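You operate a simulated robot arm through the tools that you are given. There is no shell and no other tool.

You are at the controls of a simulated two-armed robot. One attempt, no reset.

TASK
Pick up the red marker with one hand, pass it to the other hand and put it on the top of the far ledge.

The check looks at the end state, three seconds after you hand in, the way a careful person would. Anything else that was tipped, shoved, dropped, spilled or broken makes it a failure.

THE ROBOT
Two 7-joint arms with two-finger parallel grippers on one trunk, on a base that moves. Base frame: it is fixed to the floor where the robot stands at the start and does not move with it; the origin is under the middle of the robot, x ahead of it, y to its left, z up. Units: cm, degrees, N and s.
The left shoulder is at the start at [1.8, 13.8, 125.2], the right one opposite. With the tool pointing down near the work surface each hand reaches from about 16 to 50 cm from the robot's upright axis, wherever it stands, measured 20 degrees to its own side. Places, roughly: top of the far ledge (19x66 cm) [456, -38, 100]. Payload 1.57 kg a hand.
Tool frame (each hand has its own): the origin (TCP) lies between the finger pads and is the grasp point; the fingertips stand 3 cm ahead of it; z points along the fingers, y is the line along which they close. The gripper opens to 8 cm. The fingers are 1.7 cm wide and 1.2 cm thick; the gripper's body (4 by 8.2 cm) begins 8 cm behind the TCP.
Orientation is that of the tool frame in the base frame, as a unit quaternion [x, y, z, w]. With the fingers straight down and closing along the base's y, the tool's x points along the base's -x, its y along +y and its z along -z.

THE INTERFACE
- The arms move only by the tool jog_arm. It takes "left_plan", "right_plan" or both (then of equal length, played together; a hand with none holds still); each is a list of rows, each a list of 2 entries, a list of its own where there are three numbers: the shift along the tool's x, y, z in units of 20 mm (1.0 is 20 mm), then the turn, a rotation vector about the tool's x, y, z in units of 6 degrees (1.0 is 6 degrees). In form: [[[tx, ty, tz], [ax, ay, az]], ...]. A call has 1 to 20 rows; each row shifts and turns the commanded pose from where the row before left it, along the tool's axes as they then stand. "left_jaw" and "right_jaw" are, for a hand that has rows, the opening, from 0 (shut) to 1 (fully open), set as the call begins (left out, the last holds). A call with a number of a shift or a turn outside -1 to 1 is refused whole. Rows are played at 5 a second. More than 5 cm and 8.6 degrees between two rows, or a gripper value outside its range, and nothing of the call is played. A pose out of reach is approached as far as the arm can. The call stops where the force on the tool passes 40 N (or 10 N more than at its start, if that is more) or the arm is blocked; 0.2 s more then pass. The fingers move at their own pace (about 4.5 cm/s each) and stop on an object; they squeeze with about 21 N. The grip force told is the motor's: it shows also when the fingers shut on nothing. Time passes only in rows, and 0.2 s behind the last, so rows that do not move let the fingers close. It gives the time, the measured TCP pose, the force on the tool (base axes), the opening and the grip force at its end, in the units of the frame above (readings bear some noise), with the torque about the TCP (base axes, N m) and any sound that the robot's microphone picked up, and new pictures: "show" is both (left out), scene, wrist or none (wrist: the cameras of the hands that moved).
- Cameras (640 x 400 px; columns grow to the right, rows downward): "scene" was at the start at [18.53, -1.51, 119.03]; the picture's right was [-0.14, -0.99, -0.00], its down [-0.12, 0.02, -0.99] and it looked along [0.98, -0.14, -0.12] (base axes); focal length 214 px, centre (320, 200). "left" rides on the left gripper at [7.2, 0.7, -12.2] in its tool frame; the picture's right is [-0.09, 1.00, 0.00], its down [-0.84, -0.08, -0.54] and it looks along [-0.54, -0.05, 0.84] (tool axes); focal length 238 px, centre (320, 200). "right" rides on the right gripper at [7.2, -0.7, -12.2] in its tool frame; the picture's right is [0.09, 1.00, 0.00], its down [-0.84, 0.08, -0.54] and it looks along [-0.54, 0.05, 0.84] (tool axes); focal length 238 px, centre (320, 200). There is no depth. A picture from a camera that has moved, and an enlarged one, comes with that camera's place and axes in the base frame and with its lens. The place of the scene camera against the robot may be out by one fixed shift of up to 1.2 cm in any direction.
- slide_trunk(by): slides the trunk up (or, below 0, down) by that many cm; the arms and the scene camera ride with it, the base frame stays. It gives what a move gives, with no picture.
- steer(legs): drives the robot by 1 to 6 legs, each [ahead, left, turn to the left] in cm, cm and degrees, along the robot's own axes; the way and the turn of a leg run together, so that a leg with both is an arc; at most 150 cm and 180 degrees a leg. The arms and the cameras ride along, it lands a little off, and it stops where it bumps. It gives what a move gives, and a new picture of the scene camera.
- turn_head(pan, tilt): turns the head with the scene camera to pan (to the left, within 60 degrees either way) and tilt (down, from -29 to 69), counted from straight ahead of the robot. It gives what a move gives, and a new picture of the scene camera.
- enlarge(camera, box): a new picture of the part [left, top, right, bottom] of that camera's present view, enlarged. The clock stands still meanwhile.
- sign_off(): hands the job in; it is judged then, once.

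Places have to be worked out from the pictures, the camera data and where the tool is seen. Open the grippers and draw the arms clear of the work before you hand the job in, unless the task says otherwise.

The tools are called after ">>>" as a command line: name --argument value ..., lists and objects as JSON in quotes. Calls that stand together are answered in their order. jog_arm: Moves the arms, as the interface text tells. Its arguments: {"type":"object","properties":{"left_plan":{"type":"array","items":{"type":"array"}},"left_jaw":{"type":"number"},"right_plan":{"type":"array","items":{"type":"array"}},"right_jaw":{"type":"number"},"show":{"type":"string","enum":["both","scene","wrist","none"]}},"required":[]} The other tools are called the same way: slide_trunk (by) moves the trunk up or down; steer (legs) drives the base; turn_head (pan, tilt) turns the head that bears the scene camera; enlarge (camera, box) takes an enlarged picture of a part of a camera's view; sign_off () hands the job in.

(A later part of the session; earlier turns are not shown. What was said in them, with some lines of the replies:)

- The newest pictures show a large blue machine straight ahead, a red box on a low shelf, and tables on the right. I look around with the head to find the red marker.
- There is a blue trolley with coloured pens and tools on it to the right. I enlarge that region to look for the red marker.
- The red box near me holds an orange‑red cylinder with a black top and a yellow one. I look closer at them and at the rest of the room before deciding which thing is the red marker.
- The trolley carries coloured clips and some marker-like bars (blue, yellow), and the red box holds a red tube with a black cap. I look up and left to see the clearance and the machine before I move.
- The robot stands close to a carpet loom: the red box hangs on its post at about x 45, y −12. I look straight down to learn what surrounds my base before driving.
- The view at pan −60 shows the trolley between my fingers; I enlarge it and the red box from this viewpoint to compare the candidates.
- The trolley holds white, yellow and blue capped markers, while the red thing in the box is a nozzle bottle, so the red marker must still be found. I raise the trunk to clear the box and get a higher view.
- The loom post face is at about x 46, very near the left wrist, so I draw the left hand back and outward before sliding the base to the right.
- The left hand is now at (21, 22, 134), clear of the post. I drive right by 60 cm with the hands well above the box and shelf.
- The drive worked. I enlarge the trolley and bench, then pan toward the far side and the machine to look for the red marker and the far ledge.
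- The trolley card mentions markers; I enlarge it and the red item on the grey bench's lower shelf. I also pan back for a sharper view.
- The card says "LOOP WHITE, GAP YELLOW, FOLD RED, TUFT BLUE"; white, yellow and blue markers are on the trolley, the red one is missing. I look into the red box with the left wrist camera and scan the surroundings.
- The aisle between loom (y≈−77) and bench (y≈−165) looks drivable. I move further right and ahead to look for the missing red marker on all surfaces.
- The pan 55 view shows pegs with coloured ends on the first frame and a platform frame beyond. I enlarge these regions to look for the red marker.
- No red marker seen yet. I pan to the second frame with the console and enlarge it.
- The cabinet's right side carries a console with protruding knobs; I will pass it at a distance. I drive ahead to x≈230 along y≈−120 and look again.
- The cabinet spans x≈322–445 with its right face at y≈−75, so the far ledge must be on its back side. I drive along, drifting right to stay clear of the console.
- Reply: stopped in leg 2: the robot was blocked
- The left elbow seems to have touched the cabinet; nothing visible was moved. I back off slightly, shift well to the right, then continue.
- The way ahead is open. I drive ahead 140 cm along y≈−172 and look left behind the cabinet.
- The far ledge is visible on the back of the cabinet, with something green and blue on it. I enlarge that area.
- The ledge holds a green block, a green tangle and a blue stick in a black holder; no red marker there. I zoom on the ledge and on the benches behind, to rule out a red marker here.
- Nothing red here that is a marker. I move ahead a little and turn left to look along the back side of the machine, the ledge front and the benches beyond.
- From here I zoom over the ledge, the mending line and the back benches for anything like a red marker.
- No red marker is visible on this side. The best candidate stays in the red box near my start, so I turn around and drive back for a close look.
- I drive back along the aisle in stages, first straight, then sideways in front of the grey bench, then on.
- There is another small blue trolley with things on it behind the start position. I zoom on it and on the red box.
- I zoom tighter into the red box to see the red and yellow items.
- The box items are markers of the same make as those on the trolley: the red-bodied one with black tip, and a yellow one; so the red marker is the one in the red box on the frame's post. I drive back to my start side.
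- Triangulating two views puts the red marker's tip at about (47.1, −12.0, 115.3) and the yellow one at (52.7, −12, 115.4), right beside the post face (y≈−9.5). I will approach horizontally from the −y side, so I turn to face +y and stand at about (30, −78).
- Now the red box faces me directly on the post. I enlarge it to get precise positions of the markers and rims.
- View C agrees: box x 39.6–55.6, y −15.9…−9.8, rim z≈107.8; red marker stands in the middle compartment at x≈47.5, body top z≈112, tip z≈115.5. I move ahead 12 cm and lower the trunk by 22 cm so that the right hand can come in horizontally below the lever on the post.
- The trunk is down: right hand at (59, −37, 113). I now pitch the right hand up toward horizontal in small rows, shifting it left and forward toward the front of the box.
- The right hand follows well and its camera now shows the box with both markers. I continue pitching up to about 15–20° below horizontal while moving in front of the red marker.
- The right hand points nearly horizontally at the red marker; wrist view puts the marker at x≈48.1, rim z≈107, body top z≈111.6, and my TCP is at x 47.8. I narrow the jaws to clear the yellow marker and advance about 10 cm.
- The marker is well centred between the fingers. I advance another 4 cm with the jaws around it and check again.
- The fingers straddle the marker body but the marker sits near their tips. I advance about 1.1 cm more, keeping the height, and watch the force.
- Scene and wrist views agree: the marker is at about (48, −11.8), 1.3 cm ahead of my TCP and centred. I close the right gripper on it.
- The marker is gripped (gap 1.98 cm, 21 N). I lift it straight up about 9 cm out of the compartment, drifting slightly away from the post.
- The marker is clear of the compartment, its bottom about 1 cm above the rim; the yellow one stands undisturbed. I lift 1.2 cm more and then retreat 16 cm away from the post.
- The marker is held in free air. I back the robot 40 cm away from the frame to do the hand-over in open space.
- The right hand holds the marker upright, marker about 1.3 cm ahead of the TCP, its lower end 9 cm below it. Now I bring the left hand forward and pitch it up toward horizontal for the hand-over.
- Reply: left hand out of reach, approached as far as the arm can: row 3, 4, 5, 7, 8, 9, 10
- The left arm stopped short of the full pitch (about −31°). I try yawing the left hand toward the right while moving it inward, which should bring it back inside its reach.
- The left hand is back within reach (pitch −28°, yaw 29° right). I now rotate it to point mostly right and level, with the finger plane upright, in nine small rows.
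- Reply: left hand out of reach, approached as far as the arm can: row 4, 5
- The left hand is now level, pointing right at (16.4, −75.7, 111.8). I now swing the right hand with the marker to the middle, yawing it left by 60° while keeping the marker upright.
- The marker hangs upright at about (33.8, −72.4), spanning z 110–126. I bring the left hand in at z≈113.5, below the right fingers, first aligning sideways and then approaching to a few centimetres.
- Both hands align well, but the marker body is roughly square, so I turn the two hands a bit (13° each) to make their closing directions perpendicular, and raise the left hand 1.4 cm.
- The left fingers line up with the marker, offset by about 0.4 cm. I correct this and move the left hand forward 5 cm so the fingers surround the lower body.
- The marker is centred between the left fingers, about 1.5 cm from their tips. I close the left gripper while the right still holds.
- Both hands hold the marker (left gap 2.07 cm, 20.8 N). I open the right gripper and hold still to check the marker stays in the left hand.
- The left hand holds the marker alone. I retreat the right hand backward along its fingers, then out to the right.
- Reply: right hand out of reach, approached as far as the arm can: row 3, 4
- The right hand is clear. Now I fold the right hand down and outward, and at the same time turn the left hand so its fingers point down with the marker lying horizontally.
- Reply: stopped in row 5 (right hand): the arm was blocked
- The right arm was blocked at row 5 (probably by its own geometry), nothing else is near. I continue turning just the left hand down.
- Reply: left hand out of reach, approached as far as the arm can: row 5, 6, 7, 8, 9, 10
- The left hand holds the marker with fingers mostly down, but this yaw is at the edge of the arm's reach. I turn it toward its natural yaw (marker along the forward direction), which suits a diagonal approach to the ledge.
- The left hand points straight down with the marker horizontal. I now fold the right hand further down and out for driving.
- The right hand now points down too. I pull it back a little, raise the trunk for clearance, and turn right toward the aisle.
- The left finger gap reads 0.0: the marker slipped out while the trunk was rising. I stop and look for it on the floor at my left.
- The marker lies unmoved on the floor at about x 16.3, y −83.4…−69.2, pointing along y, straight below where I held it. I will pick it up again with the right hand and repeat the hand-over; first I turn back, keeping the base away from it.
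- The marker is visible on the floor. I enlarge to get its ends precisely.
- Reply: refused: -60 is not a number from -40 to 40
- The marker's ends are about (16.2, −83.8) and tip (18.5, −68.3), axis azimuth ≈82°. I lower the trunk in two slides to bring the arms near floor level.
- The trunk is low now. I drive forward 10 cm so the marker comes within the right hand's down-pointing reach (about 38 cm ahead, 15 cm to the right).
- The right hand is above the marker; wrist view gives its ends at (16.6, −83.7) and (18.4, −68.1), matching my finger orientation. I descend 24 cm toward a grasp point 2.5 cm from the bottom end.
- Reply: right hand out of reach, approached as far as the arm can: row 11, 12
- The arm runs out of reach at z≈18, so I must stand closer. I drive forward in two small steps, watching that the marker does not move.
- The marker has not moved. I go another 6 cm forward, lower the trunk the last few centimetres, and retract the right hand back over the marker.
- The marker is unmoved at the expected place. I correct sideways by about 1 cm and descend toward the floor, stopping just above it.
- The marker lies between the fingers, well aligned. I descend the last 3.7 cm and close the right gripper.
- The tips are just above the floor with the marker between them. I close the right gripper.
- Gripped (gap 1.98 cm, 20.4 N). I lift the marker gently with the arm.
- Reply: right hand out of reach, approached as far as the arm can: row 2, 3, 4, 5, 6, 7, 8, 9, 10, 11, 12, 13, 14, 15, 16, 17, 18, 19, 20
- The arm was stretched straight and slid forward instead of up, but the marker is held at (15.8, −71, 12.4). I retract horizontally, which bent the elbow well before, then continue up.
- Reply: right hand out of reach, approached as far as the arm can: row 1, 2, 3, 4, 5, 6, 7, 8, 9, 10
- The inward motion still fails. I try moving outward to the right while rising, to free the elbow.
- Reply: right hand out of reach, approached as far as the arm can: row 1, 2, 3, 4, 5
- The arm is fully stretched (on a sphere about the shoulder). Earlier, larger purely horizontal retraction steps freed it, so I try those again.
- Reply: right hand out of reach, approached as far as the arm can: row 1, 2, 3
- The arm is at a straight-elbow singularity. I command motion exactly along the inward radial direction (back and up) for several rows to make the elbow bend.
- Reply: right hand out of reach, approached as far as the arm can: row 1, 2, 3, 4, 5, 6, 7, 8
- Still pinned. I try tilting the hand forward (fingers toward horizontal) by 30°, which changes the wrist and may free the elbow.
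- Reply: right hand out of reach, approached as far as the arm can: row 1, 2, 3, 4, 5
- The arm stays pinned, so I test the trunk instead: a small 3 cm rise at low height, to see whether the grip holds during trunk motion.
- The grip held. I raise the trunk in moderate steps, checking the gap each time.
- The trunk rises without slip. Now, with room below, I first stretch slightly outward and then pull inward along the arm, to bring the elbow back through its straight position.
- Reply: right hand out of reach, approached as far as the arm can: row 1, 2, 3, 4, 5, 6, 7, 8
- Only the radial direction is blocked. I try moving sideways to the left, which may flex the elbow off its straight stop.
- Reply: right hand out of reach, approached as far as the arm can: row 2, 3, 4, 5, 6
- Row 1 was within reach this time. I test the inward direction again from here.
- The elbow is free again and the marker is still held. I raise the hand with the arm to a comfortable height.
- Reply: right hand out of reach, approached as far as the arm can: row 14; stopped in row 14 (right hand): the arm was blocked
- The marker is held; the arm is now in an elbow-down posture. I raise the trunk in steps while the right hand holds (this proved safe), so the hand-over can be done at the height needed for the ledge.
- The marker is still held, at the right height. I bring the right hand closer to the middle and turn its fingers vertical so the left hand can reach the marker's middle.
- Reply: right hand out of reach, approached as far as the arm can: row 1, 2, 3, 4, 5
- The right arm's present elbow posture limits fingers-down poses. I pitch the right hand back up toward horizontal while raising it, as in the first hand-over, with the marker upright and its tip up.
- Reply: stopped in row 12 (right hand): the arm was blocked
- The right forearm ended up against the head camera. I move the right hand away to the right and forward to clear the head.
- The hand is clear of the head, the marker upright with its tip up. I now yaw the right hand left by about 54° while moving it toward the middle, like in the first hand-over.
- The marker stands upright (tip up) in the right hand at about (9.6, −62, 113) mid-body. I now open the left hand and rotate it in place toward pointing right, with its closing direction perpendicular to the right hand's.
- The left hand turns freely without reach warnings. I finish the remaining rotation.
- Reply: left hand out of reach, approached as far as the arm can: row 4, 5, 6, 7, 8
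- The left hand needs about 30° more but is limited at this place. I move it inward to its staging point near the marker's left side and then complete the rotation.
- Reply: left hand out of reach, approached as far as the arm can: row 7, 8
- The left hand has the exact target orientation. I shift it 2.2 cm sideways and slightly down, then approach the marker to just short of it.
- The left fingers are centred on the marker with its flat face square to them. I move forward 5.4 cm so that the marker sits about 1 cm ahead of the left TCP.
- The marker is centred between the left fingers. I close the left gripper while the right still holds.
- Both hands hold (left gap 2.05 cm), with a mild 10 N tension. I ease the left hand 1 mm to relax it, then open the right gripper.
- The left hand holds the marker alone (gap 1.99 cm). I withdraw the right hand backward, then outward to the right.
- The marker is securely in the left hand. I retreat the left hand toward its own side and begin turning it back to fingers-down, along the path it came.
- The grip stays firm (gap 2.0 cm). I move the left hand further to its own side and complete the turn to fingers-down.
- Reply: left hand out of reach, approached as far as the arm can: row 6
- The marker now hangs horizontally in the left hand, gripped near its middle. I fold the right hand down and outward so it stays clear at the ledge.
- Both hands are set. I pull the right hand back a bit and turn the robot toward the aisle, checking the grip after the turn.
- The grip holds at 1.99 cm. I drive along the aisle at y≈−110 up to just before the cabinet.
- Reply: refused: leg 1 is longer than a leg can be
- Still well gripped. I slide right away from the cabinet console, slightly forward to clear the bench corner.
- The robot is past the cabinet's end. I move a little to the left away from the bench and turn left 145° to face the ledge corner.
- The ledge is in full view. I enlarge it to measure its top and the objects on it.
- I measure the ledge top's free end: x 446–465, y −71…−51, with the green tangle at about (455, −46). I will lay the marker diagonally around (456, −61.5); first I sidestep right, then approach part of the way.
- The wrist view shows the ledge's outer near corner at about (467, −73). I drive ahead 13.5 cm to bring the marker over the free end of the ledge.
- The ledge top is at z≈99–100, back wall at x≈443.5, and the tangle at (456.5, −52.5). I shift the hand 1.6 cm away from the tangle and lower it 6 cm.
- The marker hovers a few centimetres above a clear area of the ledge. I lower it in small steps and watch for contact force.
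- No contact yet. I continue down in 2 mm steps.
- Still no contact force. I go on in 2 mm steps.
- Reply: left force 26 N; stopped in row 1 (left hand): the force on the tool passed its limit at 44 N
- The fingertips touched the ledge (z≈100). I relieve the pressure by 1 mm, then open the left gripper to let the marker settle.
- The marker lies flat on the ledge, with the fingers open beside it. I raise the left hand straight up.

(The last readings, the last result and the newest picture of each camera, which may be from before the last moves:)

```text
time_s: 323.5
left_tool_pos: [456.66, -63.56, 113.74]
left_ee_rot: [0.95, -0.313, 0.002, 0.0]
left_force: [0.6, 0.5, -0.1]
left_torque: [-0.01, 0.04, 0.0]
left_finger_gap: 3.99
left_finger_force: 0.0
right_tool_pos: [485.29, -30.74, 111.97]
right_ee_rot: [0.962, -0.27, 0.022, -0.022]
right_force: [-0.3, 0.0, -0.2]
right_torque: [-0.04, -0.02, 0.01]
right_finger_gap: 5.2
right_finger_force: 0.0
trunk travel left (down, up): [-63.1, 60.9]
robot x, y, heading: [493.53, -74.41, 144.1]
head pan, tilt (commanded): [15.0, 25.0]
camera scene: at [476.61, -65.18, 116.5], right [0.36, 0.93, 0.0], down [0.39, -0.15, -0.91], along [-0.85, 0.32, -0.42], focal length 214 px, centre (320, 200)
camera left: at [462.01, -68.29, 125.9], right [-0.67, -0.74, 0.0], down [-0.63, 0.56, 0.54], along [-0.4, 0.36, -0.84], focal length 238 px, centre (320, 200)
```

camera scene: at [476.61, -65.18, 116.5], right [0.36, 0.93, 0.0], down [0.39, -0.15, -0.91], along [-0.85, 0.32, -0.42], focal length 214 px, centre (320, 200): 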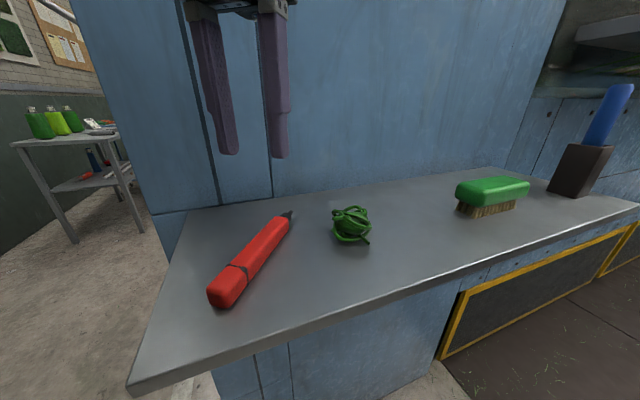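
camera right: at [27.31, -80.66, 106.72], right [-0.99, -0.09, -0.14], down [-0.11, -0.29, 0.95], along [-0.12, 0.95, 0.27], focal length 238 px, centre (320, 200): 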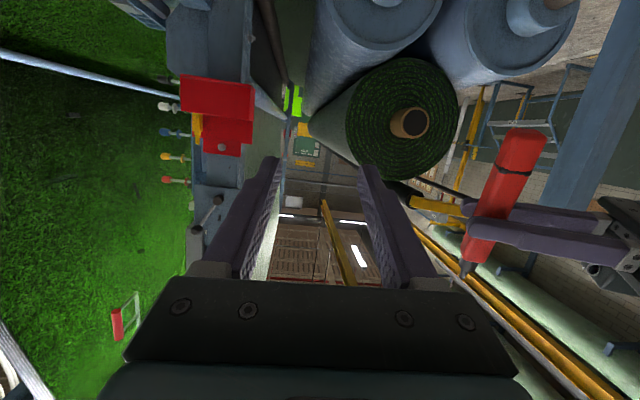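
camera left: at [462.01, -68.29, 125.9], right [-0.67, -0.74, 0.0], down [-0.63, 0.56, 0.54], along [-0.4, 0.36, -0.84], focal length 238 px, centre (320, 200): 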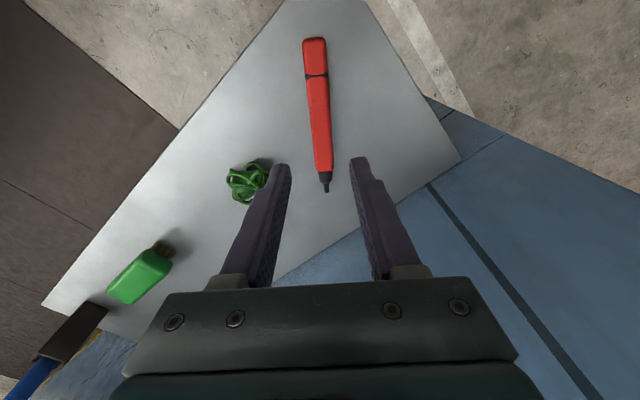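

The marker rests entirely on the ledge, and nothing else moved. I back the robot away from the ledge and open both grippers fully.

>>> steer --legs '[[-40, 0, 0]]'

>>> jog_arm --left_plan '[[[0, 0, 0], [0, 0, 0]], [[0, 0, 0], [0, 0, 0]], [[0, 0, 0], [0, 0, 0]]]' --right_plan '[[[0, 0, 0], [0, 0, 0]], [[0, 0, 0], [0, 0, 0]], [[0, 0, 0], [0, 0, 0]]]' --left_jaw 1 --right_jaw 1 --show "scene"

>>> enlarge --camera "scene" --box '[160, 120, 520, 320]'

```text
time_s: 325.9
left_tool_pos: [488.32, -86.38, 113.79]
left_ee_rot: [0.949, -0.315, 0.001, 0.0]
left_force: [0.4, 1.1, -0.2]
left_torque: [0.0, -0.02, -0.02]
left_finger_gap: 3.99
left_finger_force: 0.0
right_tool_pos: [517.06, -53.87, 111.9]
right_ee_rot: [0.962, -0.271, 0.022, -0.022]
right_force: [0.4, -0.4, 0.4]
right_torque: [0.0, 0.0, 0.02]
right_finger_gap: 5.19
right_finger_force: 0.2
trunk travel left (down, up): [-63.1, 60.9]
robot x, y, heading: [525.06, -96.8, 144.1]
head pan, tilt (commanded): [15.0, 25.0]
camera scene: at [508.29, -88.17, 116.5], right [0.36, 0.93, 0.0], down [0.39, -0.15, -0.91], along [-0.85, 0.33, -0.42], focal length 214 px, centre (320, 200)
```

scene: 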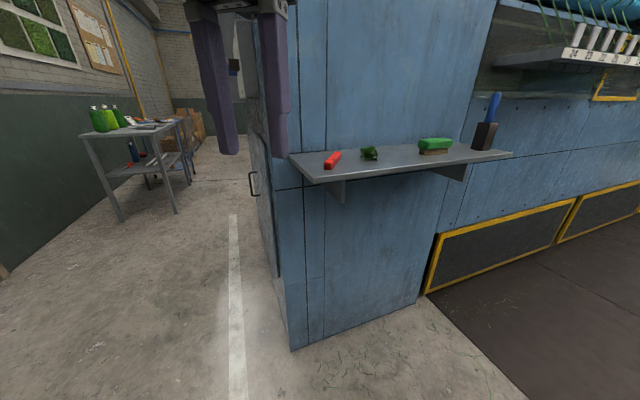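

```text
time_s: 326.8
left_tool_pos: [488.33, -86.43, 113.72]
left_ee_rot: [0.949, -0.314, 0.001, -0.001]
left_force: [0.7, 0.4, 0.2]
left_torque: [0.01, -0.02, -0.01]
left_finger_gap: 7.99
left_finger_force: 0.0
right_tool_pos: [517.06, -53.96, 111.81]
right_ee_rot: [0.962, -0.272, 0.021, -0.022]
right_force: [0.1, -0.5, -0.1]
right_torque: [-0.03, 0.03, 0.01]
right_finger_gap: 8.01
right_finger_force: 0.0
trunk travel left (down, up): [-63.1, 60.9]
robot x, y, heading: [525.39, -97.26, 144.0]
head pan, tilt (commanded): [15.0, 25.0]
camera scene: at [508.29, -88.17, 116.5], right [0.36, 0.93, 0.0], down [0.39, -0.15, -0.91], along [-0.85, 0.33, -0.42], focal length 214 px, centre (320, 200)
```

scene: 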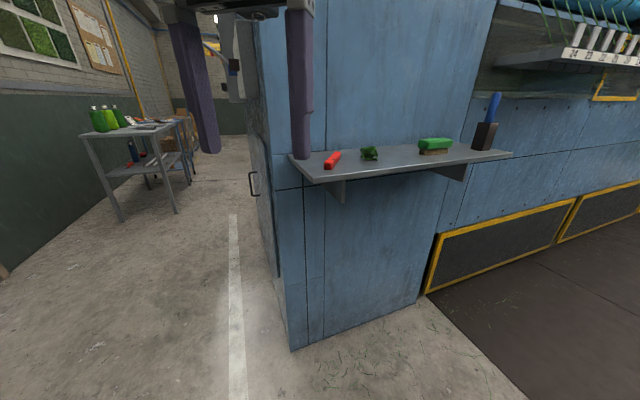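

```text
1.78 times, centred on (340, 220) of scene
camera zoom: at [508.29, -88.17, 116.5], right [0.36, 0.93, 0.0], down [0.39, -0.15, -0.91], along [-0.85, 0.33, -0.42], focal length 381 px, centre (284, 164)
```

zoom: 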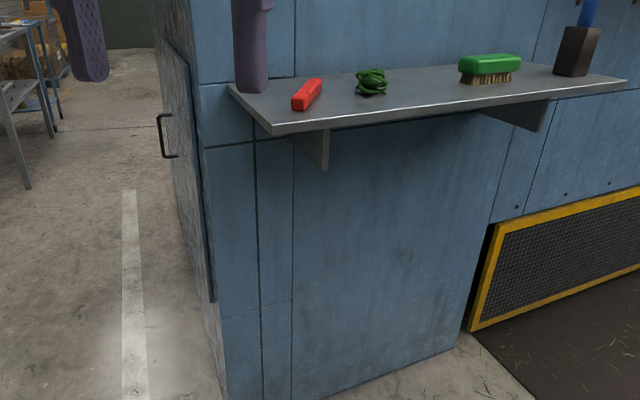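

The red marker lies on the top of the far ledge; the tangle, brush and holder are where they were. Both grippers are open and the arms are clear, so I hand the job in.

>>> sign_off

```text
The job is handed in.
```

The red marker is lying flat on top of the far ledge, and I have handed the job in. It was dropped once on the way and had to be picked up again.

- **Which marker:** I took the red marker with the black tip from the red box on the loom post. It was the only red marker I could find.
- **Pass and drop:** The right hand picked it up and passed it to the left. The left hand then lost it while the trunk was rising, and it fell to the floor below. I picked it up with the right hand, passed it to the left again, and the left hand placed it.
- **Bump:** During the first drive, the robot was blocked beside the cabinet, probably by the left elbow touching it. I saw nothing moved there, but I did not check the levers and knobs up close.
- **End state:** The pictures show the marker fully on the ledge, at about (456, −63, 101). The green tangle, the brush and the holder with the blue stick are where they were. The yellow marker was still upright in its box after I took the red one. Both grippers are open and the arms are clear of the ledge.
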